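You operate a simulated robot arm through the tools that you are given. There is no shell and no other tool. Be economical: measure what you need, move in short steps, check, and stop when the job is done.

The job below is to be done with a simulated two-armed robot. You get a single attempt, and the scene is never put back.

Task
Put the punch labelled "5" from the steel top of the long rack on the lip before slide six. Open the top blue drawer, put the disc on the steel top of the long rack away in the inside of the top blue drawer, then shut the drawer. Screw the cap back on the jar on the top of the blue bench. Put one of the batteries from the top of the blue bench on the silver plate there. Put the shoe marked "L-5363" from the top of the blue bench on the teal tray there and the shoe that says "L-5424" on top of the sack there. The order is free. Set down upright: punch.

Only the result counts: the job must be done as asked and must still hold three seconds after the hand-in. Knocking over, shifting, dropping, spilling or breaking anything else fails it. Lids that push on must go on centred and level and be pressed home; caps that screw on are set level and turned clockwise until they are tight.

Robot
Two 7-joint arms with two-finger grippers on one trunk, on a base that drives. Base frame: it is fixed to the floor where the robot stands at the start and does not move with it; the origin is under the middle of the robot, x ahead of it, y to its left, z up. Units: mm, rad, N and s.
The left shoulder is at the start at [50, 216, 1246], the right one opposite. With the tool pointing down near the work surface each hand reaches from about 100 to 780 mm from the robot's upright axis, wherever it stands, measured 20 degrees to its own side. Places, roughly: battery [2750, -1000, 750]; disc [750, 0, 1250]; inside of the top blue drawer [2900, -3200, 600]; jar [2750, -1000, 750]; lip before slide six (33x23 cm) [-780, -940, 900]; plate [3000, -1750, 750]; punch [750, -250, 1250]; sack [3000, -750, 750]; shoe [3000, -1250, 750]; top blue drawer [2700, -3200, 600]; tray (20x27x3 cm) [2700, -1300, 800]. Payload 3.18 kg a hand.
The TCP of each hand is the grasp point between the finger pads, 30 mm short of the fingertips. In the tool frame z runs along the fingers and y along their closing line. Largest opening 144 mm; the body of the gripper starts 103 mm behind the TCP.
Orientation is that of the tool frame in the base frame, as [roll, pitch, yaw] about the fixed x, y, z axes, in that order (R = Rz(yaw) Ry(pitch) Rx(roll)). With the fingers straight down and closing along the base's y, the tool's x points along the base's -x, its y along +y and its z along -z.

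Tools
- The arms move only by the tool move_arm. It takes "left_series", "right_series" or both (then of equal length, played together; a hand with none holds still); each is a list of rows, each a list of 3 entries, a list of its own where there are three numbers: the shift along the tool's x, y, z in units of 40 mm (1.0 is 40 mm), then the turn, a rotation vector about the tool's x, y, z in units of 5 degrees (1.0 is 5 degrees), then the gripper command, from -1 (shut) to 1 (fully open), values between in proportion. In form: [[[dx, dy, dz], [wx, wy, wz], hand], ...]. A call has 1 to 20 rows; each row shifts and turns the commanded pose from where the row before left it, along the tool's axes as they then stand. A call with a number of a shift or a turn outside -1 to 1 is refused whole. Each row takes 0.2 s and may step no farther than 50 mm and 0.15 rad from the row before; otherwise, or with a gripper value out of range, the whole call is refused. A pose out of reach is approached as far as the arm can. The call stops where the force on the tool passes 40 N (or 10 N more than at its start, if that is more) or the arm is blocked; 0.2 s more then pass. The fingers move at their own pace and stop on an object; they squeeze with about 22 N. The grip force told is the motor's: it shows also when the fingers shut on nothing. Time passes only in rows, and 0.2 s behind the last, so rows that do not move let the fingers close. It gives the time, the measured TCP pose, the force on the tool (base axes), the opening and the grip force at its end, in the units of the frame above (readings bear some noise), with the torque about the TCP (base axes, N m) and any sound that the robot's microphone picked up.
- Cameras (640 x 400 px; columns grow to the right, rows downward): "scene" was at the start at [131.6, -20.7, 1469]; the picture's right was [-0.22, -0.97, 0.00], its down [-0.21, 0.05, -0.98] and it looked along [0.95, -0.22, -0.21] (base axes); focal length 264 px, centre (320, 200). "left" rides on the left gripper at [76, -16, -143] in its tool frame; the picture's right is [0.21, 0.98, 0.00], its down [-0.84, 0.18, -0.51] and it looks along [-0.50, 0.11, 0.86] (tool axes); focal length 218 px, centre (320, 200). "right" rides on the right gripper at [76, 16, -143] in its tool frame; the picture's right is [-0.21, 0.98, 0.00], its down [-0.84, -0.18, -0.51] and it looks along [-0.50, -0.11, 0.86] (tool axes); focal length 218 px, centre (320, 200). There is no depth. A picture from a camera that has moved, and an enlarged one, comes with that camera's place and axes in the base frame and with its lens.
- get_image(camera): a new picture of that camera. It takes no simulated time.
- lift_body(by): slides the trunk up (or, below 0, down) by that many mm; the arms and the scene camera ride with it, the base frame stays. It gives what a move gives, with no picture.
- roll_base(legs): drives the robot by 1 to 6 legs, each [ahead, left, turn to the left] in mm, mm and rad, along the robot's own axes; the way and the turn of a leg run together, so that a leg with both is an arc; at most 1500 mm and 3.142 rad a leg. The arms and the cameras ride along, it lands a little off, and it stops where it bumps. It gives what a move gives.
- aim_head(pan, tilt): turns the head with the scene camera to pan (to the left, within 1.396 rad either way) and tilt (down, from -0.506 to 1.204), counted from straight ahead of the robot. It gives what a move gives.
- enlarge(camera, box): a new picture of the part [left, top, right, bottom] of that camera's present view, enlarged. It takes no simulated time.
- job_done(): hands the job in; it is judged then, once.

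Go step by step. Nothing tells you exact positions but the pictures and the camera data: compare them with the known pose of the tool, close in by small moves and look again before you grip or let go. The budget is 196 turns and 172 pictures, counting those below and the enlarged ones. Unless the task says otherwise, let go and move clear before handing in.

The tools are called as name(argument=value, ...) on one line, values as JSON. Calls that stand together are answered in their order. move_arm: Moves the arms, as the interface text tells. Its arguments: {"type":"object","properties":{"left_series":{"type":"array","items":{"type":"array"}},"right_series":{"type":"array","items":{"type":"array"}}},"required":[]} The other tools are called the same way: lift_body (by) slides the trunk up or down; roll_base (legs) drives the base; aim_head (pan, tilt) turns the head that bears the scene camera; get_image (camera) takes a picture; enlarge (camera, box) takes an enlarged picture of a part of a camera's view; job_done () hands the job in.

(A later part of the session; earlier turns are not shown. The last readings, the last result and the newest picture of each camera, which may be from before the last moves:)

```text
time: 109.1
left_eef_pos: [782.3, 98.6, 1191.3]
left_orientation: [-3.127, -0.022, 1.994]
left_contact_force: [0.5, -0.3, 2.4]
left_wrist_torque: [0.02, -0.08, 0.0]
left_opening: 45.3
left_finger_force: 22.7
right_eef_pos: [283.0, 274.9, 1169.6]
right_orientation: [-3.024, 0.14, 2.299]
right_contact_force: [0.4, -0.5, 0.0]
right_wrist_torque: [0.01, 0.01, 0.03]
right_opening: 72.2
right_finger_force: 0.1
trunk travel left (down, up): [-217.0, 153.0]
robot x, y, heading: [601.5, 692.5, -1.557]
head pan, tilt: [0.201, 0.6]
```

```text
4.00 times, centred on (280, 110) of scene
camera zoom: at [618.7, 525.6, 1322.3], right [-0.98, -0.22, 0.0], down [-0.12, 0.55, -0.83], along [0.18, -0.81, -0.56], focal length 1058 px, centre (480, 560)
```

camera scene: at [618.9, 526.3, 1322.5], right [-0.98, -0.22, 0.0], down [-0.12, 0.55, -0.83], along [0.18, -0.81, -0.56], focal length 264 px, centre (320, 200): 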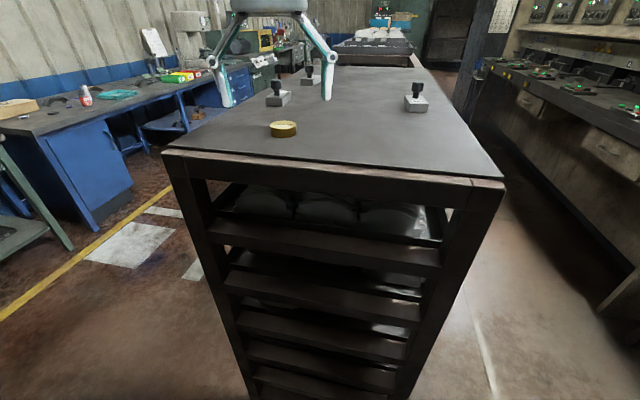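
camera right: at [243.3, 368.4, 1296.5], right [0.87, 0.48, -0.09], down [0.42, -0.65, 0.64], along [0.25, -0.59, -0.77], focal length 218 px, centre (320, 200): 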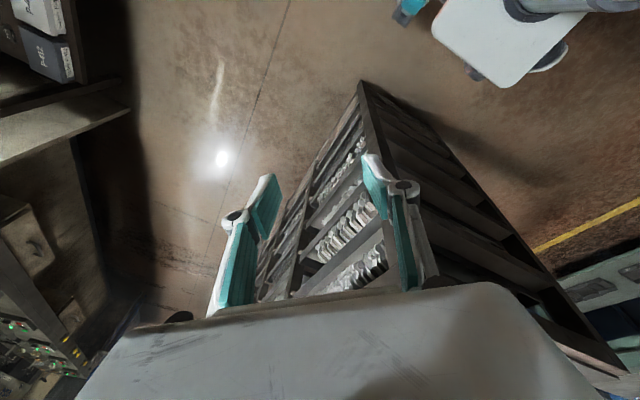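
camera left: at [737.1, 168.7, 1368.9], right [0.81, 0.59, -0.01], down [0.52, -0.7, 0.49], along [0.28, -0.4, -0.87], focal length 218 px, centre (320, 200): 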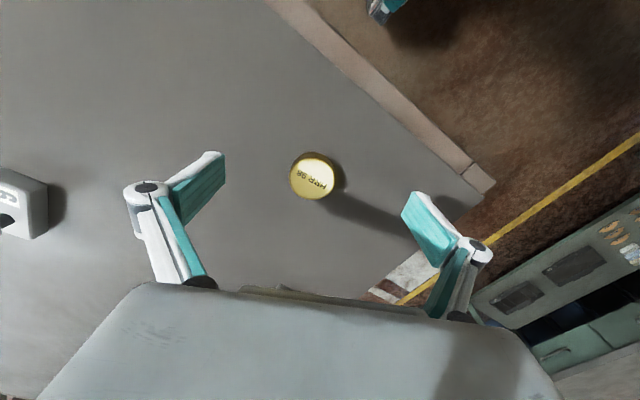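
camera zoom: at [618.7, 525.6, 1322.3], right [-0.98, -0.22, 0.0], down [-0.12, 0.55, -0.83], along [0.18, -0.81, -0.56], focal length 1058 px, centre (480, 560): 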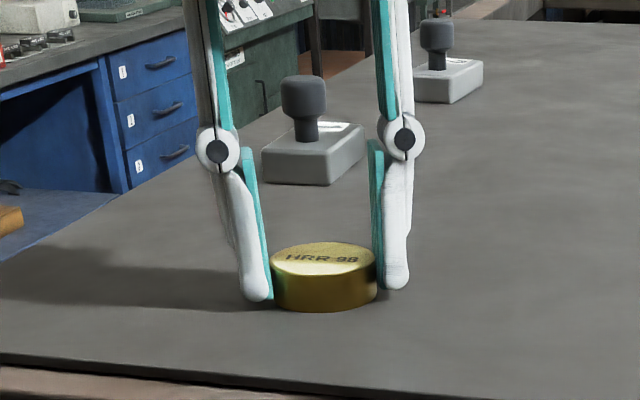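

move_arm(left_series=[[[0, 0, -0.5], [0, 0, 0], -1], [[0, 0, -0.7], [0, 0, 0], -1], [[0, 0, -0.7], [0, 0, 0], -1], [[0, 0, 0], [0, 0, 0], -1]])

lift_body(by=100)

aim_head(pan=0.9, tilt=0.35)

get_image(camera="scene")

get_image(camera="left")

```text
time: 110.1
left_eef_pos: [784.2, 95.8, 1257.5]
left_orientation: [-3.124, -0.024, 1.995]
left_contact_force: [0.6, -0.5, -2.3]
left_wrist_torque: [0.03, 0.03, 0.03]
left_opening: 45.4
left_finger_force: 21.5
left hand out of reach, approached as far as the arm can: row 3
right_eef_pos: [282.4, 274.0, 1168.3]
right_orientation: [-3.022, 0.139, 2.298]
right_contact_force: [1.0, 0.1, 0.5]
right_wrist_torque: [0.01, 0.04, 0.02]
right_opening: 71.9
right_finger_force: 0.1
trunk travel left (down, up): [-217.0, 153.0]
robot x, y, heading: [598.9, 696.7, -1.552]
head pan, tilt: [0.201, 0.6]
```

```text
time: 111.4
left_eef_pos: [783.8, 136.1, 1416.3]
left_orientation: [-3.083, 0.078, 1.997]
left_contact_force: [-1.0, 0.0, -2.0]
left_wrist_torque: [0.03, 0.03, -0.01]
left_opening: 45.3
left_finger_force: 22.1
right_eef_pos: [282.8, 273.6, 1266.8]
right_orientation: [-3.022, 0.139, 2.296]
right_contact_force: [0.1, 0.4, 0.8]
right_wrist_torque: [0.03, 0.03, 0.02]
right_opening: 72.0
right_finger_force: 0.0
trunk travel left (down, up): [-317.0, 53.0]
robot x, y, heading: [600.3, 692.3, -1.555]
head pan, tilt: [0.201, 0.6]
```

```text
time: 112.5
left_eef_pos: [784.0, 137.0, 1417.4]
left_orientation: [-3.08, 0.082, 1.995]
left_contact_force: [-0.2, -0.6, -1.0]
left_wrist_torque: [0.01, 0.02, 0.0]
left_opening: 45.3
left_finger_force: 22.3
right_eef_pos: [280.9, 274.7, 1268.5]
right_orientation: [-3.023, 0.14, 2.296]
right_contact_force: [-0.3, 0.2, 0.4]
right_wrist_torque: [-0.01, 0.02, 0.0]
right_opening: 71.9
right_finger_force: 0.1
trunk travel left (down, up): [-317.0, 53.0]
robot x, y, heading: [598.0, 694.4, -1.559]
head pan, tilt: [0.901, 0.351]
```

```text
116 pictures are left
camera scene: at [673.0, 596.0, 1447.9], right [-0.61, -0.79, 0.0], down [-0.27, 0.21, -0.94], along [0.74, -0.57, -0.34], focal length 264 px, centre (320, 200)
```

scene: 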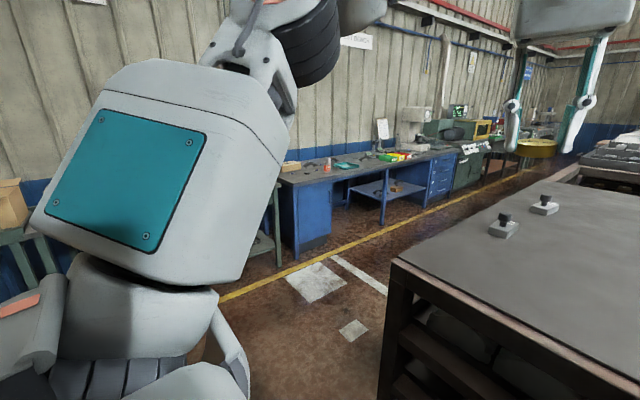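

```text
115 pictures are left
camera left: at [741.4, 213.7, 1554.3], right [0.81, 0.59, -0.08], down [0.52, -0.64, 0.56], along [0.28, -0.49, -0.82], focal length 218 px, centre (320, 200)
```

left: 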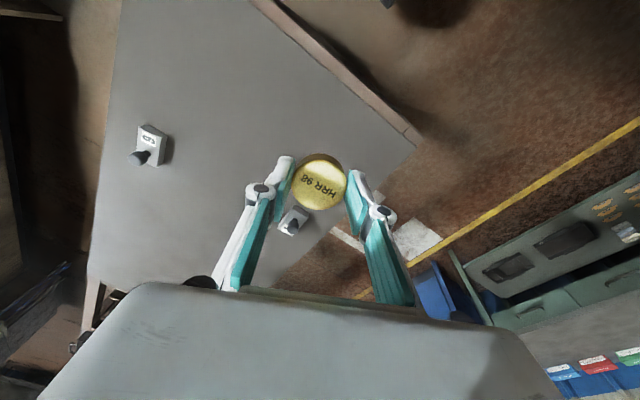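

Disc is held. Now drive round the rack's end into the bench aisle and along it toward the drawers.

roll_base(legs=[[0, 850, 0], [0, 0, -0.013], [1000, 0, 0]])

aim_head(pan=0.9, tilt=0.4)

get_image(camera="scene")

aim_head(pan=0.2, tilt=0.4)

get_image(camera="scene")

```text
time: 125.6
left_eef_pos: [1674.8, -846.5, 1418.2]
left_orientation: [-3.08, 0.081, 2.011]
left_contact_force: [0.4, -0.8, -2.4]
left_wrist_torque: [0.0, 0.0, 0.0]
left_opening: 45.0
left_finger_force: 21.4
right_eef_pos: [1171.1, -716.5, 1268.8]
right_orientation: [-3.023, 0.139, 2.31]
right_contact_force: [-0.4, -0.3, -0.5]
right_wrist_torque: [0.01, 0.0, 0.01]
right_opening: 71.8
right_finger_force: 0.0
trunk travel left (down, up): [-317.0, 53.0]
robot x, y, heading: [1479.2, -294.5, -1.54]
head pan, tilt: [0.901, 0.351]
```

```text
time: 126.2
left_eef_pos: [1674.2, -847.1, 1416.7]
left_orientation: [-3.084, 0.082, 2.01]
left_contact_force: [-0.9, 0.7, -1.7]
left_wrist_torque: [0.03, -0.01, -0.02]
left_opening: 45.1
left_finger_force: 21.4
right_eef_pos: [1170.6, -716.9, 1269.5]
right_orientation: [-3.022, 0.137, 2.311]
right_contact_force: [0.9, 0.7, -0.6]
right_wrist_torque: [-0.03, 0.01, -0.03]
right_opening: 71.9
right_finger_force: 0.0
trunk travel left (down, up): [-317.0, 53.0]
robot x, y, heading: [1480.2, -290.6, -1.541]
head pan, tilt: [0.901, 0.4]
```

```text
114 pictures are left
camera scene: at [1556.6, -389.6, 1443.4], right [-0.6, -0.8, 0.0], down [-0.31, 0.23, -0.92], along [0.74, -0.55, -0.39], focal length 264 px, centre (320, 200)
```

scene: 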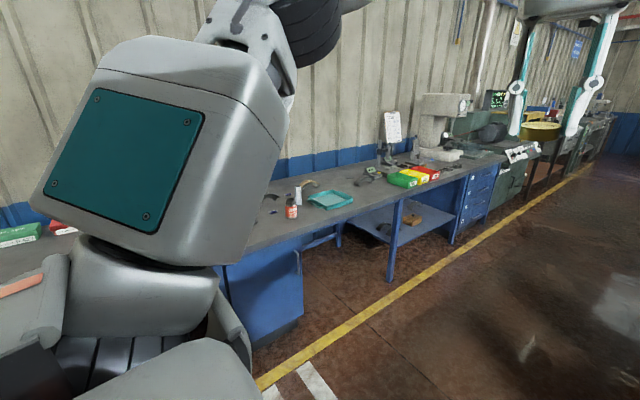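

```text
time: 127.3
left_eef_pos: [1676.5, -846.7, 1418.9]
left_orientation: [-3.081, 0.082, 2.01]
left_contact_force: [0.2, -0.1, -2.0]
left_wrist_torque: [0.03, 0.05, -0.01]
left_opening: 45.4
left_finger_force: 22.1
right_eef_pos: [1170.8, -717.0, 1268.8]
right_orientation: [-3.022, 0.139, 2.312]
right_contact_force: [-1.1, 0.0, -1.1]
right_wrist_torque: [-0.02, -0.01, -0.05]
right_opening: 71.8
right_finger_force: 0.2
trunk travel left (down, up): [-317.0, 53.0]
robot x, y, heading: [1478.6, -292.0, -1.543]
head pan, tilt: [0.201, 0.4]
```

```text
113 pictures are left
camera scene: at [1503.6, -424.3, 1443.4], right [-0.97, -0.23, 0.0], down [-0.09, 0.38, -0.92], along [0.21, -0.9, -0.39], focal length 264 px, centre (320, 200)
```

scene: 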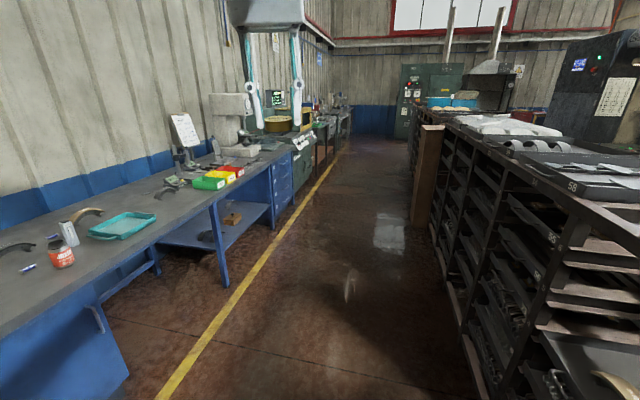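

roll_base(legs=[[0, 0, -0.028], [1500, 0, 0], [1250, 0, 0], [0, 0, 1.571]])

aim_head(pan=-0.15, tilt=0.6)

get_image(camera="scene")

```text
time: 144.8
left_eef_pos: [2048.2, -2852.0, 1416.1]
left_orientation: [-3.081, 0.081, -2.717]
left_contact_force: [0.4, -0.3, -2.4]
left_wrist_torque: [-0.01, 0.02, -0.02]
left_opening: 45.4
left_finger_force: 22.1
right_eef_pos: [1910.2, -3352.8, 1268.2]
right_orientation: [-3.023, 0.141, -2.415]
right_contact_force: [0.1, 0.0, -0.1]
right_wrist_torque: [0.01, 0.0, 0.02]
right_opening: 71.8
right_finger_force: 0.0
trunk travel left (down, up): [-317.0, 53.0]
robot x, y, heading: [1491.8, -3039.8, 0.016]
head pan, tilt: [0.201, 0.4]
```

```text
time: 145.7
left_eef_pos: [2048.8, -2851.3, 1416.8]
left_orientation: [-3.081, 0.082, -2.715]
left_contact_force: [-0.2, -0.3, -2.3]
left_wrist_torque: [0.02, 0.02, 0.01]
left_opening: 45.4
left_finger_force: 21.9
right_eef_pos: [1911.3, -3353.5, 1268.5]
right_orientation: [-3.023, 0.14, -2.415]
right_contact_force: [-0.2, 0.4, 0.0]
right_wrist_torque: [0.0, 0.02, 0.02]
right_opening: 71.9
right_finger_force: 0.0
trunk travel left (down, up): [-317.0, 53.0]
robot x, y, heading: [1489.9, -3038.0, 0.016]
head pan, tilt: [-0.15, 0.6]
```

```text
112 pictures are left
camera scene: at [1621.3, -3048.3, 1425.2], right [-0.13, -0.99, 0.0], down [-0.56, 0.07, -0.83], along [0.82, -0.11, -0.56], focal length 264 px, centre (320, 200)
```

scene: 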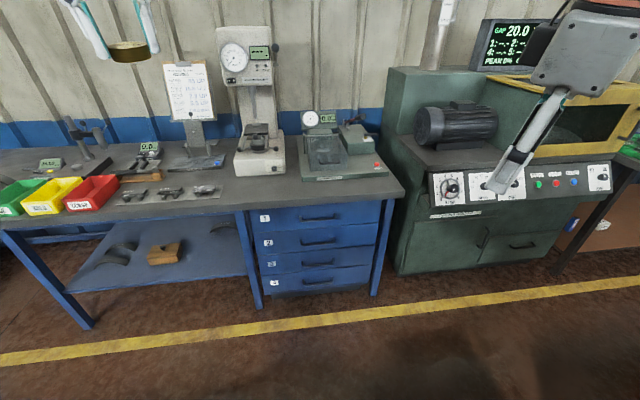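

roll_base(legs=[[250, 0, -0.016]])

aim_head(pan=-0.15, tilt=0.75)

enlarge(camera="scene", box=[200, 120, 440, 270])

get_image(camera="right")

```text
time: 147.5
left_eef_pos: [2300.3, -2855.2, 1418.1]
left_orientation: [-3.081, 0.082, -2.729]
left_contact_force: [-0.5, 0.7, -2.4]
left_wrist_torque: [-0.01, 0.04, -0.01]
left_opening: 45.1
left_finger_force: 21.9
right_eef_pos: [2157.0, -3357.3, 1270.4]
right_orientation: [-3.022, 0.139, -2.429]
right_contact_force: [-0.1, -0.8, -0.4]
right_wrist_torque: [-0.02, 0.02, -0.02]
right_opening: 72.0
right_finger_force: 0.0
trunk travel left (down, up): [-317.0, 53.0]
robot x, y, heading: [1737.0, -3032.7, 0.004]
head pan, tilt: [-0.15, 0.6]
```

```text
time: 148.2
left_eef_pos: [2300.5, -2857.3, 1417.0]
left_orientation: [-3.08, 0.082, -2.727]
left_contact_force: [-1.4, 0.5, -1.8]
left_wrist_torque: [-0.01, 0.01, -0.02]
left_opening: 45.1
left_finger_force: 22.2
right_eef_pos: [2156.6, -3355.5, 1267.8]
right_orientation: [-3.022, 0.138, -2.43]
right_contact_force: [0.8, 0.6, 0.6]
right_wrist_torque: [-0.01, 0.01, -0.02]
right_opening: 72.1
right_finger_force: 0.1
trunk travel left (down, up): [-317.0, 53.0]
robot x, y, heading: [1742.6, -3032.5, 0.001]
head pan, tilt: [-0.15, 0.75]
```

```text
2.67 times, centred on (320, 195) of scene
camera zoom: at [1864.7, -3046.7, 1412.4], right [-0.15, -0.99, 0.0], down [-0.67, 0.1, -0.73], along [0.72, -0.11, -0.68], focal length 705 px, centre (320, 213)
```

zoom: 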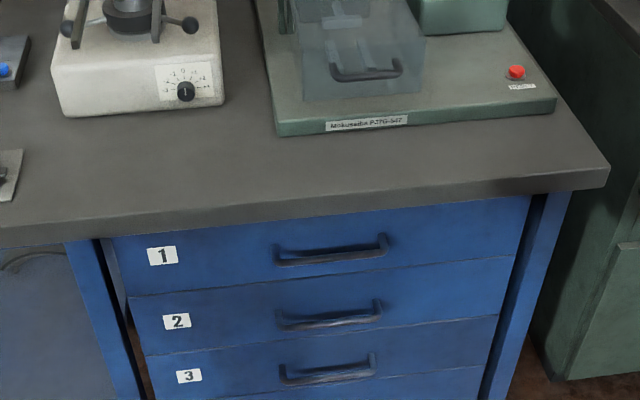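

```text
110 pictures are left
camera right: at [2062.4, -3393.3, 1396.7], right [-0.47, 0.88, -0.09], down [0.65, 0.41, 0.64], along [0.6, 0.24, -0.77], focal length 218 px, centre (320, 200)
```

right: 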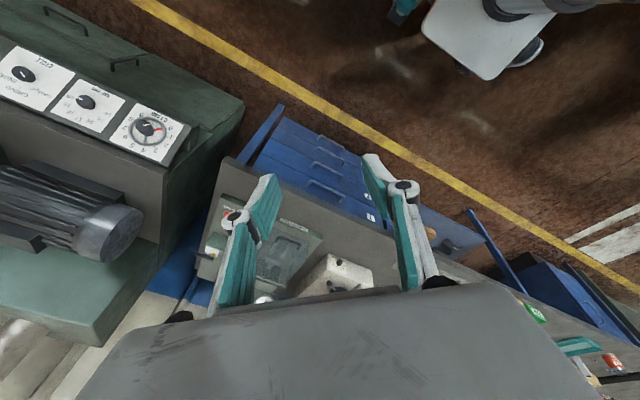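

Handle 1 is about (2550,-3175,680). I'll rotate the right hand so its fingers close vertically/forward, and lower the trunk.

move_arm(right_series=[[[0, 0, 0], [-0.7, 0, 0], 1], [[0, 0, 0], [-0.67, 0, 0], 1], [[0, 0, 0], [0, 0.8, 0], 1], [[0, 0, 0], [0, 0.8, 0], 1], [[0, 0, 0], [0, 0, -1], 1], [[0, 0, 0], [0, 0, -1], 1], [[0, 0, 0], [0, 0, -1], 1], [[0, 0, 0], [0, 0, -1], 1], [[0, 0, 0], [0, 0, -1], 1], [[0, 0, 0], [0, 0, -1], 1], [[0, 0, 0], [0, 0, -1], 1], [[0, 0, 0], [0, 0, -1], 1], [[0, 0, 0], [0, 0, -1], 1], [[0, 0, 0], [0, 0, -0.8], 1], [[0, 0, 0], [0, 0, 0], 1]])

lift_body(by=-200)

```text
time: 151.4
left_eef_pos: [2299.9, -2856.2, 1417.3]
left_orientation: [-3.08, 0.082, -2.728]
left_contact_force: [0.9, -0.4, -2.6]
left_wrist_torque: [0.01, 0.02, -0.05]
left_opening: 44.9
left_finger_force: 22.0
right_eef_pos: [2154.6, -3357.7, 1269.4]
right_orientation: [3.14, 0.001, -1.572]
right_contact_force: [0.5, 0.1, -1.0]
right_wrist_torque: [0.04, -0.02, -0.02]
right_opening: 144.0
right_finger_force: 0.1
trunk travel left (down, up): [-317.0, 53.0]
robot x, y, heading: [1745.4, -3035.9, 0.004]
head pan, tilt: [-0.15, 0.75]
```

```text
time: 153.6
left_eef_pos: [2297.1, -2857.0, 1220.4]
left_orientation: [-3.077, 0.085, -2.729]
left_contact_force: [-0.6, 0.3, -1.7]
left_wrist_torque: [0.0, -0.04, 0.01]
left_opening: 45.6
left_finger_force: 21.6
right_eef_pos: [2154.1, -3356.5, 1070.2]
right_orientation: [-3.136, 0.001, -1.572]
right_contact_force: [-0.3, 0.3, 0.6]
right_wrist_torque: [0.01, -0.03, -0.02]
right_opening: 144.0
right_finger_force: 0.0
trunk travel left (down, up): [-117.0, 253.0]
robot x, y, heading: [1742.9, -3034.8, 0.0]
head pan, tilt: [-0.15, 0.75]
```

move_arm(right_series=[[[0, 0, 0], [1, 0, 0], 1], [[0, 0, 0], [1, 0, 0], 1], [[0, 0, 0], [1, 0, 0], 1], [[0, 0, 0], [1, 0, 0], 1], [[0, 0, 0], [1, 0, 0], 1], [[0, 0, 0], [1, 0, 0], 1], [[0, 0, 0], [1, 0, 0], 1], [[0, 0, 0], [1, 0, 0], 1], [[0, 0, 0], [1, 0, 0], 1], [[0, 0, 0], [1, 0, 0], 1], [[0, 0, 0], [0, 0, 0], 1]])

get_image(camera="right")

get_image(camera="scene")

```text
time: 156.0
left_eef_pos: [2300.3, -2856.1, 1217.1]
left_orientation: [-3.081, 0.081, -2.727]
left_contact_force: [0.6, -0.1, -1.9]
left_wrist_torque: [0.02, 0.03, 0.01]
left_opening: 45.2
left_finger_force: 22.2
right_eef_pos: [2181.3, -3364.0, 1119.8]
right_orientation: [-2.27, 0.002, -1.573]
right_contact_force: [0.2, 0.2, -0.4]
right_wrist_torque: [0.02, 0.01, 0.01]
right_opening: 143.8
right_finger_force: 0.1
right hand out of reach, approached as far as the arm can: row 8, 9, 10
trunk travel left (down, up): [-117.0, 253.0]
robot x, y, heading: [1742.7, -3037.5, 0.009]
head pan, tilt: [-0.15, 0.75]
```

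```text
109 pictures are left
camera right: at [2060.7, -3440.5, 1200.0], right [-0.63, 0.21, -0.75], down [-0.27, 0.84, 0.47], along [0.73, 0.5, -0.47], focal length 218 px, centre (320, 200)
```

right: 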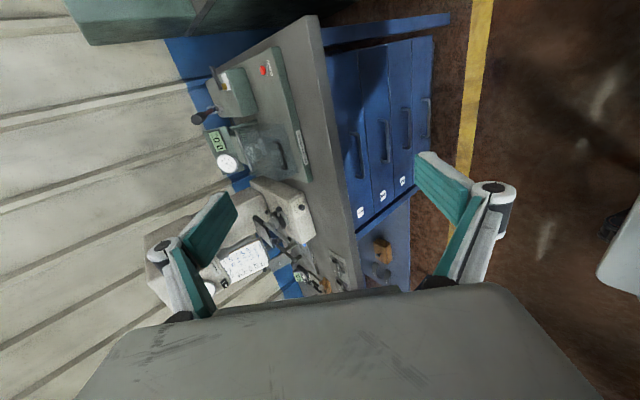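

```text
108 pictures are left
camera scene: at [2003.2, -3046.2, 1196.7], right [-0.15, -0.99, 0.0], down [-0.67, 0.1, -0.73], along [0.72, -0.11, -0.68], focal length 264 px, centre (320, 200)
```

scene: 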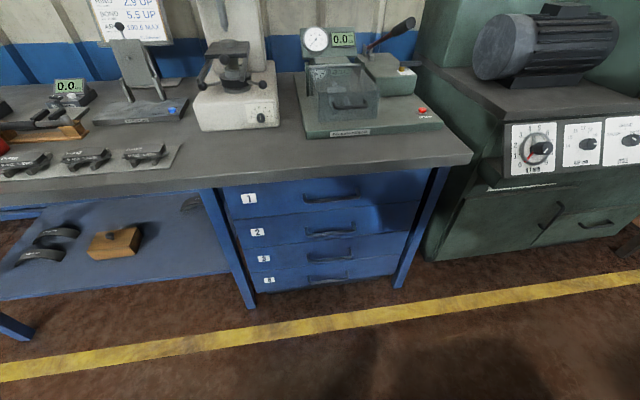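

Handle refined to (2560,-3161,677). Moving the right hand in front of it.

move_arm(right_series=[[[-0.42, 0.35, 0.94], [0, 0, 0], 0], [[-0.42, 0.35, 0.94], [0, 0, 0], 0], [[-0.42, 0.35, 0.94], [0, 0, 0], -0.3], [[-0.42, 0.35, 0.94], [0, 0, 0], -0.3], [[-0.42, 0.35, 0.94], [0, 0, 0], -0.3], [[-0.42, 0.35, 0.94], [0, 0, 0], -0.3], [[-0.42, 0.35, 0.94], [0, 0, 0], -0.3], [[-0.42, 0.35, 0.94], [0, 0, 0], -0.3], [[-0.42, 0.35, 0.94], [0, 0, 0], -0.3], [[-0.42, 0.35, 0.94], [0, 0, 0], -0.3], [[-0.42, 0.35, 0.94], [0, 0, 0], -0.3], [[0, 0, 0], [0, 0, 0], -0.3]])

get_image(camera="right")

get_image(camera="scene")

```text
time: 158.6
left_eef_pos: [2299.9, -2856.4, 1218.6]
left_orientation: [-3.08, 0.08, -2.728]
left_contact_force: [-0.2, 0.5, -2.5]
left_wrist_torque: [0.02, 0.02, 0.02]
left_opening: 45.2
left_finger_force: 22.0
right_eef_pos: [2448.3, -3199.5, 809.0]
right_orientation: [-2.281, 0.001, -1.571]
right_contact_force: [0.4, 0.4, -0.1]
right_wrist_torque: [0.0, 0.01, -0.03]
right_opening: 50.4
right_finger_force: 0.0
right hand out of reach, approached as far as the arm can: row 1, 2, 3, 4, 10, 11
trunk travel left (down, up): [-117.0, 253.0]
robot x, y, heading: [1737.7, -3034.5, 0.001]
head pan, tilt: [-0.15, 0.75]
```

```text
107 pictures are left
camera right: at [2328.9, -3276.7, 889.4], right [-0.64, 0.21, -0.74], down [-0.27, 0.84, 0.47], along [0.72, 0.5, -0.48], focal length 218 px, centre (320, 200)
```

right: 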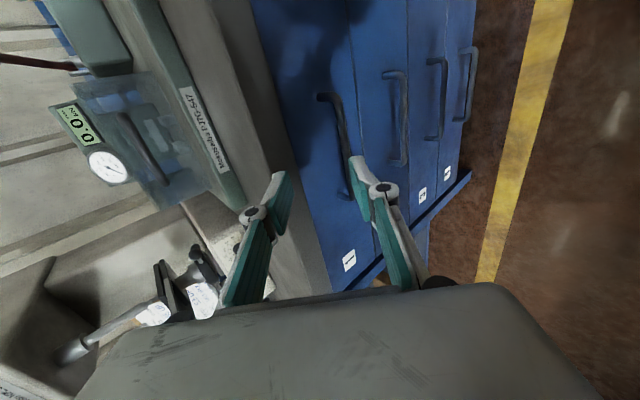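

```text
106 pictures are left
camera scene: at [2002.7, -3045.9, 1197.0], right [-0.15, -0.99, 0.0], down [-0.67, 0.1, -0.73], along [0.72, -0.11, -0.68], focal length 264 px, centre (320, 200)
```

scene: 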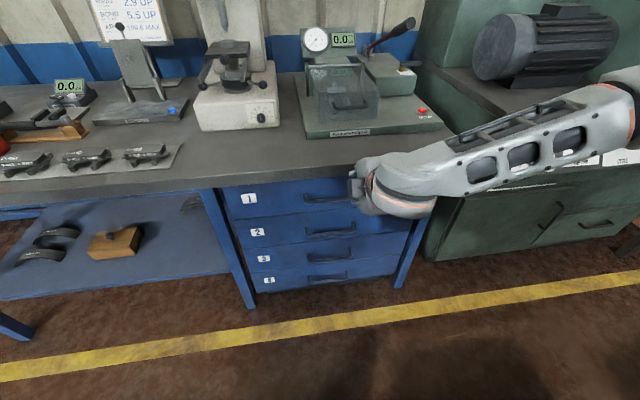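

move_arm(right_series=[[[0, 0.3, -0.3], [1, 0, 0], -0.3], [[0, 0.3, -0.3], [1, 0, 0], -0.3], [[0, 0.4, -0.2], [1, 0, 0], -0.3], [[0, 0.4, 0], [1, 0, 0], -0.3], [[0, 0.4, 0], [1, 0, 0], -0.3], [[0, 0.4, 0], [1, 0, 0], -0.3], [[0, 0, 0], [0, 0, 0], -0.3]])

get_image(camera="right")

```text
time: 160.2
left_eef_pos: [2299.8, -2855.6, 1217.6]
left_orientation: [-3.082, 0.081, -2.728]
left_contact_force: [-0.2, 0.8, -1.9]
left_wrist_torque: [-0.01, 0.01, 0.04]
left_opening: 45.2
left_finger_force: 22.4
right_eef_pos: [2454.5, -3200.8, 846.7]
right_orientation: [-2.219, -0.005, -1.571]
right_contact_force: [0.0, -0.8, 0.5]
right_wrist_torque: [-0.03, 0.01, -0.01]
right_opening: 50.5
right_finger_force: 0.1
right hand out of reach, approached as far as the arm can: row 1, 2, 3, 4, 5, 6
trunk travel left (down, up): [-117.0, 253.0]
robot x, y, heading: [1742.8, -3034.9, 0.005]
head pan, tilt: [-0.15, 0.75]
```

```text
105 pictures are left
camera right: at [2329.9, -3277.2, 920.5], right [-0.59, 0.2, -0.78], down [-0.3, 0.84, 0.45], along [0.75, 0.49, -0.44], focal length 218 px, centre (320, 200)
```

right: 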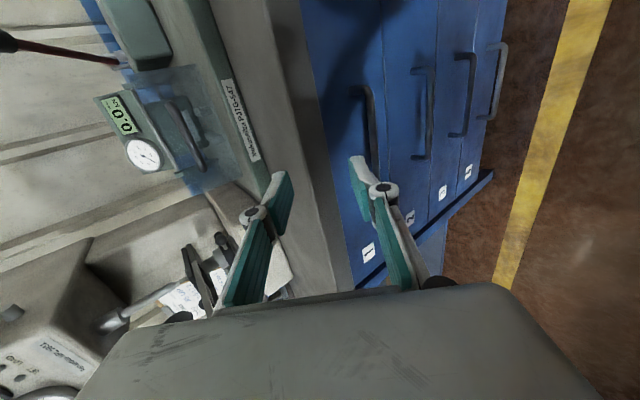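

move_arm(right_series=[[[0, 0, -0.9], [0, 0, 0], -0.3], [[0, 0, -0.9], [0, 0, 0], -0.3], [[0, 0, -0.9], [0, 0, 0], -0.3], [[0, 0, 0], [0, 0, 0], -0.3]])

lift_body(by=-110)

move_arm(right_series=[[[0, 0, 0], [1, 0, 0], -0.3], [[0, 0, 0], [1, 0, 0], -0.3], [[0, 0, 0], [1, 0, 0], -0.3], [[0, 0, 0], [1, 0, 0], -0.3], [[0, 0, 0], [1, 0, 0], -0.3], [[0, 0, 0], [0, 0, 0], -0.3]])

```text
time: 161.2
left_eef_pos: [2301.2, -2856.8, 1217.2]
left_orientation: [-3.084, 0.083, -2.728]
left_contact_force: [0.1, 0.5, -1.8]
left_wrist_torque: [-0.01, -0.01, -0.02]
left_opening: 45.3
left_finger_force: 22.0
right_eef_pos: [2367.1, -3203.8, 912.0]
right_orientation: [-2.222, -0.005, -1.571]
right_contact_force: [-0.2, 0.3, -0.5]
right_wrist_torque: [-0.01, 0.03, -0.03]
right_opening: 50.6
right_finger_force: 0.1
trunk travel left (down, up): [-117.0, 253.0]
robot x, y, heading: [1740.6, -3033.7, 0.005]
head pan, tilt: [-0.15, 0.75]
```

```text
time: 162.6
left_eef_pos: [2372.7, -2857.6, 995.7]
left_orientation: [3.097, -0.159, -2.725]
left_contact_force: [-0.3, 0.3, -2.1]
left_wrist_torque: [0.0, -0.05, -0.01]
left_opening: 45.5
left_finger_force: 22.6
right_eef_pos: [2365.4, -3200.3, 731.1]
right_orientation: [-2.381, -0.005, -1.568]
right_contact_force: [-0.3, -0.2, 0.5]
right_wrist_torque: [-0.03, -0.01, 0.01]
right_opening: 50.5
right_finger_force: 0.0
trunk travel left (down, up): [-7.0, 363.0]
robot x, y, heading: [1739.3, -3033.0, 0.006]
head pan, tilt: [-0.15, 0.75]
```

```text
time: 164.0
left_eef_pos: [2374.8, -2857.0, 992.8]
left_orientation: [3.098, -0.162, -2.725]
left_contact_force: [0.3, -0.4, -1.8]
left_wrist_torque: [0.03, -0.03, -0.01]
left_opening: 44.8
left_finger_force: 22.2
right_eef_pos: [2397.7, -3197.9, 806.7]
right_orientation: [-2.158, -0.014, -1.565]
right_contact_force: [-0.6, -0.5, -0.2]
right_wrist_torque: [0.0, 0.02, 0.01]
right_opening: 50.5
right_finger_force: 0.0
right hand out of reach, approached as far as the arm can: row 1, 2, 3, 4, 5
trunk travel left (down, up): [-7.0, 363.0]
robot x, y, heading: [1739.4, -3034.5, 0.001]
head pan, tilt: [-0.15, 0.75]
```

enlarge(camera="right", box=[280, 40, 480, 240])

get_image(camera="scene")

```text
2.00 times, centred on (380, 140) of right
camera zoom: at [2271.1, -3273.7, 873.8], right [-0.54, 0.19, -0.82], down [-0.33, 0.85, 0.42], along [0.77, 0.49, -0.4], focal length 436 px, centre (200, 320)
```

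zoom: 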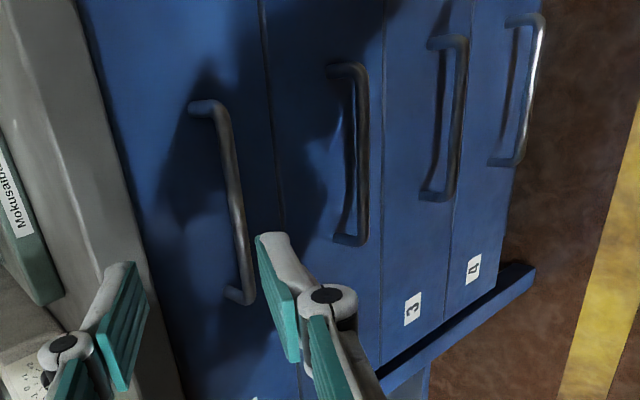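

```text
103 pictures are left
camera scene: at [2108.8, -3045.8, 1053.6], right [-0.15, -0.99, 0.0], down [-0.67, 0.1, -0.73], along [0.72, -0.11, -0.68], focal length 264 px, centre (320, 200)
```

scene: 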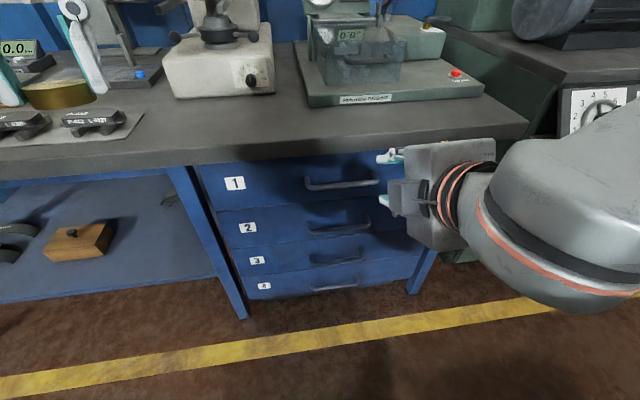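

move_arm(right_series=[[[-0.25, 0.25, 0.85], [0, 0, 0], -0.4], [[-0.25, 0.25, 0.85], [0, 0, 0], -0.4], [[-0.25, 0.25, 0.85], [0, 0, 0], -0.4], [[0, 0, 0], [0, 0, 0], -0.4]])

get_image(camera="right")

get_image(camera="scene")

```text
time: 165.0
left_eef_pos: [2374.3, -2855.1, 992.9]
left_orientation: [3.097, -0.162, -2.724]
left_contact_force: [-0.5, 0.1, -2.5]
left_wrist_torque: [0.0, -0.03, -0.01]
left_opening: 45.3
left_finger_force: 21.9
right_eef_pos: [2479.4, -3193.2, 777.4]
right_orientation: [-2.169, -0.017, -1.564]
right_contact_force: [-0.7, 0.5, 0.2]
right_wrist_torque: [-0.03, 0.02, 0.01]
right_opening: 43.0
right_finger_force: 0.1
right hand out of reach, approached as far as the arm can: row 1, 2, 3
trunk travel left (down, up): [-7.0, 363.0]
robot x, y, heading: [1743.3, -3032.0, -0.0]
head pan, tilt: [-0.15, 0.75]
```

```text
102 pictures are left
camera right: at [2353.6, -3269.0, 845.5], right [-0.55, 0.19, -0.81], down [-0.32, 0.85, 0.42], along [0.77, 0.5, -0.41], focal length 218 px, centre (320, 200)
```

right: 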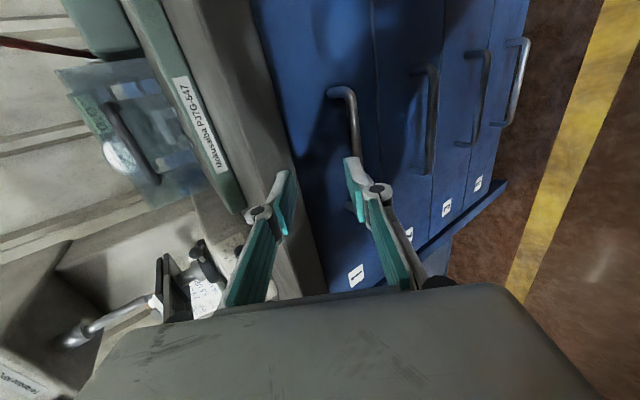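

```text
101 pictures are left
camera scene: at [2108.5, -3045.8, 1053.8], right [-0.15, -0.99, 0.0], down [-0.67, 0.1, -0.73], along [0.72, -0.11, -0.68], focal length 264 px, centre (320, 200)
```

scene: 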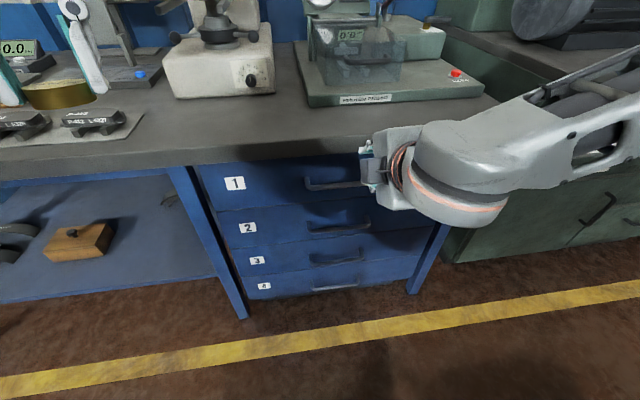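

move_arm(right_series=[[[0, 0, 0], [-1, 0, 0], -0.4], [[0, 0, 0], [-1, 0, 0], -0.4], [[0, 0, 0], [-1, 0, 0], -0.4], [[-0.3, 0.2, 0.32], [0, 0, 0], -0.4], [[-0.3, 0.2, 0.32], [0, 0, 0], -0.4], [[0, 0, 0], [0, 0, 0], -0.4]])

get_image(camera="right")

```text
time: 166.4
left_eef_pos: [2374.1, -2855.5, 993.5]
left_orientation: [3.097, -0.163, -2.724]
left_contact_force: [0.6, -0.5, -2.2]
left_wrist_torque: [0.03, -0.04, 0.0]
left_opening: 44.9
left_finger_force: 22.5
right_eef_pos: [2486.0, -3169.8, 748.4]
right_orientation: [-2.419, -0.014, -1.566]
right_contact_force: [-0.2, -0.7, 0.5]
right_wrist_torque: [0.02, -0.02, 0.02]
right_opening: 43.4
right_finger_force: 0.1
trunk travel left (down, up): [-7.0, 363.0]
robot x, y, heading: [1739.6, -3036.1, 0.005]
head pan, tilt: [-0.15, 0.75]
```

```text
100 pictures are left
camera right: at [2379.4, -3244.7, 846.0], right [-0.73, 0.2, -0.65], down [-0.2, 0.85, 0.49], along [0.65, 0.49, -0.58], focal length 218 px, centre (320, 200)
```

right: 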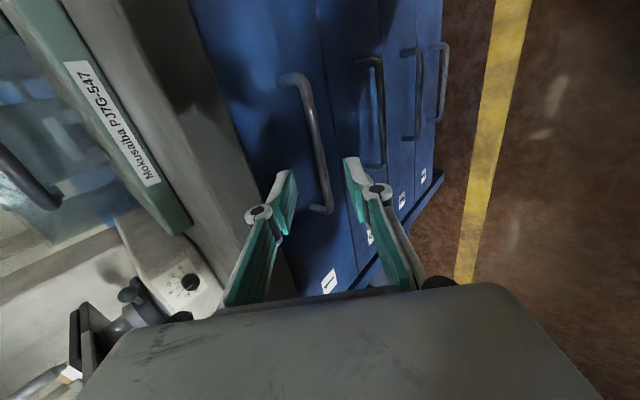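

move_arm(right_series=[[[0, 0, 0.65], [0, 0, 0], -0.4], [[0, 0, 0.65], [0, 0, 0], -0.4], [[0, 0, 0], [0, 0, 0], -0.4]])

get_image(camera="right")

enlarge(camera="scene", box=[260, 120, 460, 245])

```text
time: 167.2
left_eef_pos: [2374.4, -2856.6, 993.5]
left_orientation: [3.097, -0.163, -2.723]
left_contact_force: [0.6, 0.9, -2.6]
left_wrist_torque: [-0.03, 0.0, 0.01]
left_opening: 45.2
left_finger_force: 21.4
right_eef_pos: [2519.9, -3170.2, 708.8]
right_orientation: [-2.419, -0.014, -1.564]
right_contact_force: [-0.3, 0.5, -1.0]
right_wrist_torque: [0.0, -0.02, 0.04]
right_opening: 43.5
right_finger_force: 0.0
trunk travel left (down, up): [-7.0, 363.0]
robot x, y, heading: [1743.2, -3035.2, 0.005]
head pan, tilt: [-0.15, 0.75]
```

```text
99 pictures are left
camera right: at [2412.7, -3246.4, 807.0], right [-0.73, 0.2, -0.65], down [-0.21, 0.85, 0.49], along [0.65, 0.49, -0.58], focal length 218 px, centre (320, 200)
```

right: 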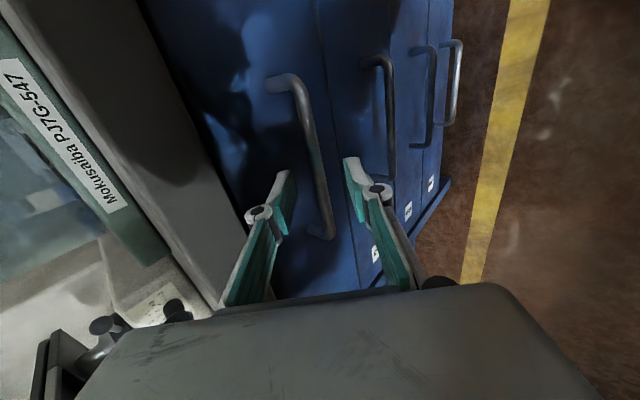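

```text
3.20 times, centred on (360, 182) of scene
camera zoom: at [2108.4, -3045.9, 1053.9], right [-0.15, -0.99, 0.0], down [-0.67, 0.1, -0.73], along [0.72, -0.11, -0.68], focal length 846 px, centre (192, 256)
```

zoom: 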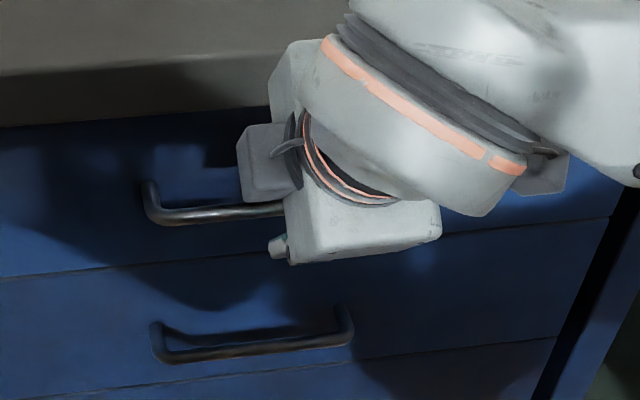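

The views can't fix the depth along the approach, so I'll advance in small steps until light contact.

move_arm(right_series=[[[0, 0, 0.2], [0, 0, 0], -0.4], [[0, 0, 0.2], [0, 0, 0], -0.4], [[0, 0, 0.15], [0, 0, 0], -0.4], [[0, 0, 0], [0, 0, 0], -0.4]])

get_image(camera="right")

```text
time: 168.2
left_eef_pos: [2373.9, -2855.3, 992.0]
left_orientation: [3.098, -0.162, -2.724]
left_contact_force: [0.0, 0.0, -2.5]
left_wrist_torque: [-0.02, 0.0, 0.03]
left_opening: 45.3
left_finger_force: 22.0
right_eef_pos: [2532.5, -3175.2, 693.1]
right_orientation: [-2.42, -0.013, -1.564]
right_contact_force: [0.9, 0.6, -0.2]
right_wrist_torque: [0.0, 0.0, 0.02]
right_opening: 43.4
right_finger_force: 0.1
right hand out of reach, approached as far as the arm can: row 2
trunk travel left (down, up): [-7.0, 363.0]
robot x, y, heading: [1746.4, -3038.1, 0.01]
head pan, tilt: [-0.15, 0.75]
```

```text
97 pictures are left
camera right: at [2427.1, -3251.0, 790.3], right [-0.73, 0.2, -0.65], down [-0.21, 0.85, 0.49], along [0.65, 0.49, -0.58], focal length 218 px, centre (320, 200)
```

right: 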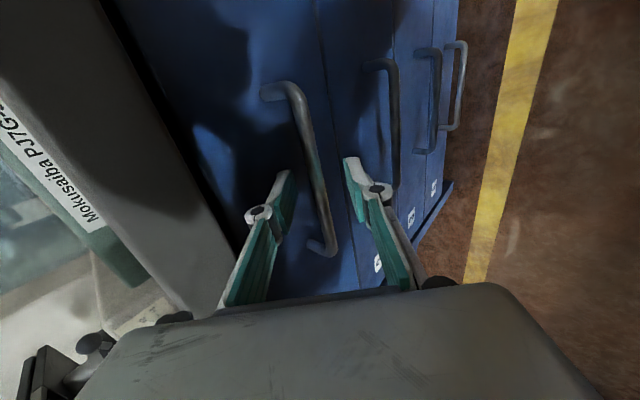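

move_arm(right_series=[[[0, 0, 0], [0, 0, 0], -0.7], [[0, 0, 0], [0, 0, 0], -1], [[0, 0, 0], [0, 0, 0], -1], [[0, 0, 0], [0, 0, 0], -1]])

get_image(camera="right")

```text
time: 169.2
left_eef_pos: [2374.9, -2855.9, 993.2]
left_orientation: [3.099, -0.162, -2.725]
left_contact_force: [0.0, 0.3, -2.6]
left_wrist_torque: [0.0, 0.02, 0.01]
left_opening: 45.2
left_finger_force: 22.2
right_eef_pos: [2533.3, -3176.2, 695.6]
right_orientation: [-2.416, -0.011, -1.563]
right_contact_force: [5.3, -0.4, 8.8]
right_wrist_torque: [0.42, -0.27, -0.6]
right_opening: 11.6
right_finger_force: 41.1
trunk travel left (down, up): [-7.0, 363.0]
robot x, y, heading: [1742.4, -3037.1, 0.005]
head pan, tilt: [-0.15, 0.75]
```

```text
96 pictures are left
camera right: at [2427.3, -3251.0, 792.1], right [-0.73, 0.2, -0.65], down [-0.21, 0.85, 0.49], along [0.65, 0.49, -0.58], focal length 218 px, centre (320, 200)
```

right: 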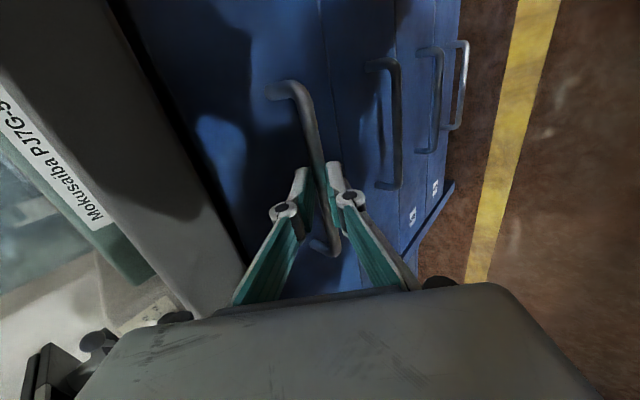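

The handle is gripped (11.6 mm). Pull the drawer open by rolling the base straight back.

roll_base(legs=[[-120, 0, 0]])

get_image(camera="scene")

```text
time: 170.4
left_eef_pos: [2254.9, -2855.9, 994.8]
left_orientation: [3.099, -0.161, -2.722]
left_contact_force: [-0.5, -0.1, -2.0]
left_wrist_torque: [0.02, -0.03, 0.02]
left_opening: 45.2
left_finger_force: 22.2
right_eef_pos: [2414.2, -3175.5, 695.6]
right_orientation: [-2.416, -0.014, -1.564]
right_contact_force: [0.7, -4.3, 16.9]
right_wrist_torque: [0.41, -0.46, -0.71]
right_opening: 11.7
right_finger_force: 41.6
trunk travel left (down, up): [-7.0, 363.0]
robot x, y, heading: [1620.6, -3035.3, 0.001]
head pan, tilt: [-0.15, 0.75]
```

```text
95 pictures are left
camera scene: at [1988.8, -3046.1, 1054.4], right [-0.15, -0.99, 0.0], down [-0.67, 0.1, -0.73], along [0.72, -0.11, -0.68], focal length 264 px, centre (320, 200)
```

scene: 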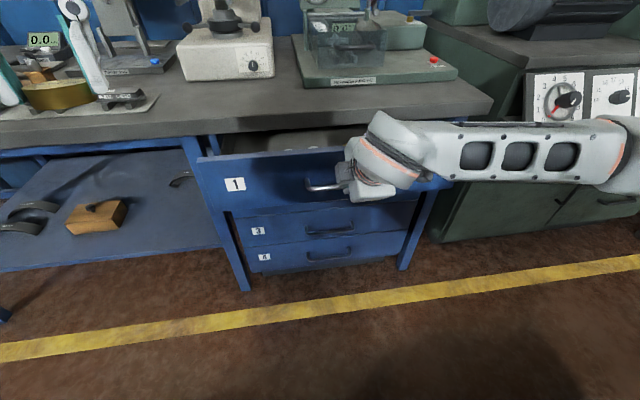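

Drawer is opening nicely; pull further.

roll_base(legs=[[-150, 0, 0]])

get_image(camera="scene")

```text
time: 171.8
left_eef_pos: [2103.0, -2857.2, 993.2]
left_orientation: [3.1, -0.162, -2.723]
left_contact_force: [-0.3, 0.1, -1.9]
left_wrist_torque: [0.0, 0.0, -0.03]
left_opening: 45.5
left_finger_force: 22.2
right_eef_pos: [2263.0, -3175.2, 695.0]
right_orientation: [-2.414, -0.013, -1.563]
right_contact_force: [-0.7, 3.2, 9.4]
right_wrist_torque: [0.54, -0.34, -0.52]
right_opening: 11.6
right_finger_force: 42.1
trunk travel left (down, up): [-7.0, 363.0]
robot x, y, heading: [1473.5, -3036.6, 0.007]
head pan, tilt: [-0.15, 0.75]
```

```text
94 pictures are left
camera scene: at [1838.0, -3046.4, 1054.1], right [-0.14, -0.99, 0.0], down [-0.67, 0.1, -0.73], along [0.72, -0.11, -0.68], focal length 264 px, centre (320, 200)
```

scene: 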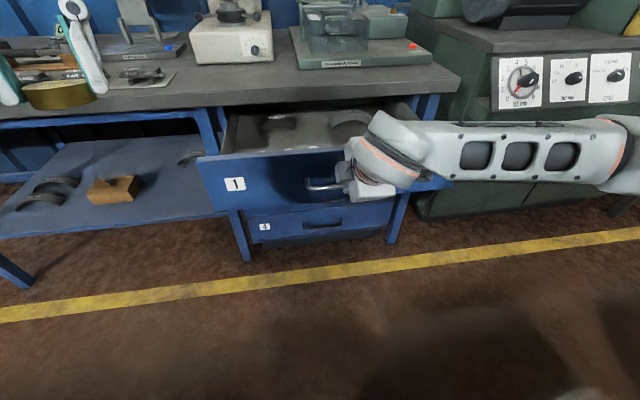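

Open about 270 mm, front part empty. Release the handle and withdraw the right hand.

move_arm(right_series=[[[0, 0, 0], [0, 0, 0], -0.7], [[0, 0, 0], [0, 0, 0], -0.4], [[0, 0, -0.3], [0, 0, 0], -0.4], [[0, 0, -0.8], [0, 0, 0], -0.4], [[0, 0, -0.9], [0, 0, 0], -0.4], [[0, 0, -0.9], [0, 0, 0], -0.4], [[0, 0, 0], [0, 0, 0], -0.4]])

lift_body(by=130)

get_image(camera="scene")

```text
time: 173.4
left_eef_pos: [2105.9, -2855.3, 992.0]
left_orientation: [3.099, -0.165, -2.723]
left_contact_force: [-0.6, 0.4, -2.3]
left_wrist_torque: [0.01, -0.01, 0.01]
left_opening: 45.1
left_finger_force: 21.5
right_eef_pos: [2186.2, -3176.8, 781.7]
right_orientation: [-2.417, -0.011, -1.562]
right_contact_force: [0.7, -0.2, -0.4]
right_wrist_torque: [0.05, 0.0, 0.01]
right_opening: 43.2
right_finger_force: 0.1
trunk travel left (down, up): [-7.0, 363.0]
robot x, y, heading: [1471.5, -3037.4, 0.007]
head pan, tilt: [-0.15, 0.75]
```

```text
time: 175.0
left_eef_pos: [2106.3, -2856.3, 1118.7]
left_orientation: [3.097, -0.167, -2.723]
left_contact_force: [0.5, -0.2, -2.1]
left_wrist_torque: [0.0, 0.01, 0.02]
left_opening: 45.1
left_finger_force: 21.6
right_eef_pos: [2188.2, -3176.6, 909.9]
right_orientation: [-2.418, -0.011, -1.566]
right_contact_force: [0.4, -0.6, -0.6]
right_wrist_torque: [0.0, 0.0, 0.0]
right_opening: 43.2
right_finger_force: 0.0
trunk travel left (down, up): [-137.0, 233.0]
robot x, y, heading: [1473.5, -3037.0, 0.004]
head pan, tilt: [-0.15, 0.75]
```

```text
93 pictures are left
camera scene: at [1712.8, -3047.0, 1220.4], right [-0.14, -0.99, 0.0], down [-0.68, 0.1, -0.73], along [0.72, -0.11, -0.68], focal length 264 px, centre (320, 200)
```

scene: 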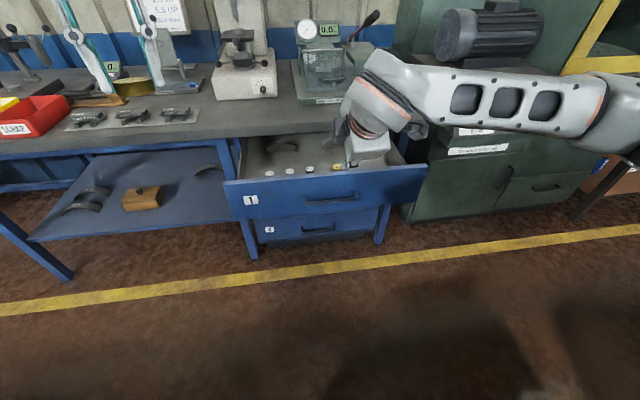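

move_arm(right_series=[[[0.5, 0, -0.8], [0, 0, 0], -0.4], [[0.5, 0, -0.8], [0, 0, 0], -0.4], [[0.9, 0, 0], [0, 0, 0], -0.4], [[0.9, 0, 0], [0, 0, 0], -0.4], [[0.9, 0, 0], [0, 0, 0], -0.4], [[0, 0, 0], [0, 0, 0], -0.4]])

enlarge(camera="scene", box=[210, 100, 450, 250])

```text
time: 176.4
left_eef_pos: [2104.7, -2854.8, 1122.3]
left_orientation: [3.097, -0.163, -2.722]
left_contact_force: [1.5, 0.8, -1.0]
left_wrist_torque: [-0.02, 0.03, 0.0]
left_opening: 45.1
left_finger_force: 21.8
right_eef_pos: [2145.7, -3324.0, 962.3]
right_orientation: [-2.416, -0.01, -1.563]
right_contact_force: [-0.3, 0.2, 0.1]
right_wrist_torque: [0.01, 0.03, 0.01]
right_opening: 43.4
right_finger_force: 0.0
trunk travel left (down, up): [-137.0, 233.0]
robot x, y, heading: [1473.2, -3035.4, 0.001]
head pan, tilt: [-0.15, 0.75]
```

```text
2.67 times, centred on (330, 175) of scene
camera zoom: at [1711.6, -3046.6, 1221.0], right [-0.14, -0.99, 0.0], down [-0.68, 0.1, -0.73], along [0.72, -0.11, -0.68], focal length 705 px, centre (293, 267)
```

zoom: 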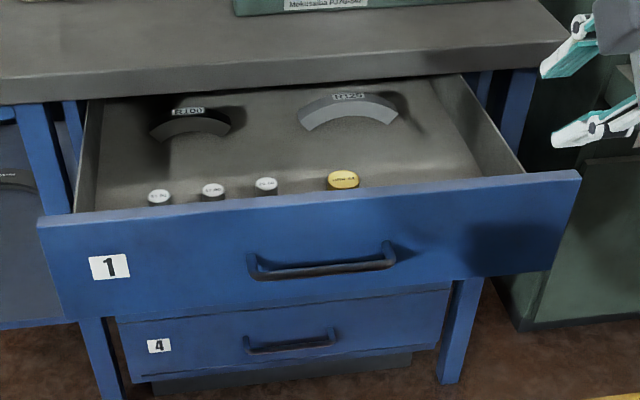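

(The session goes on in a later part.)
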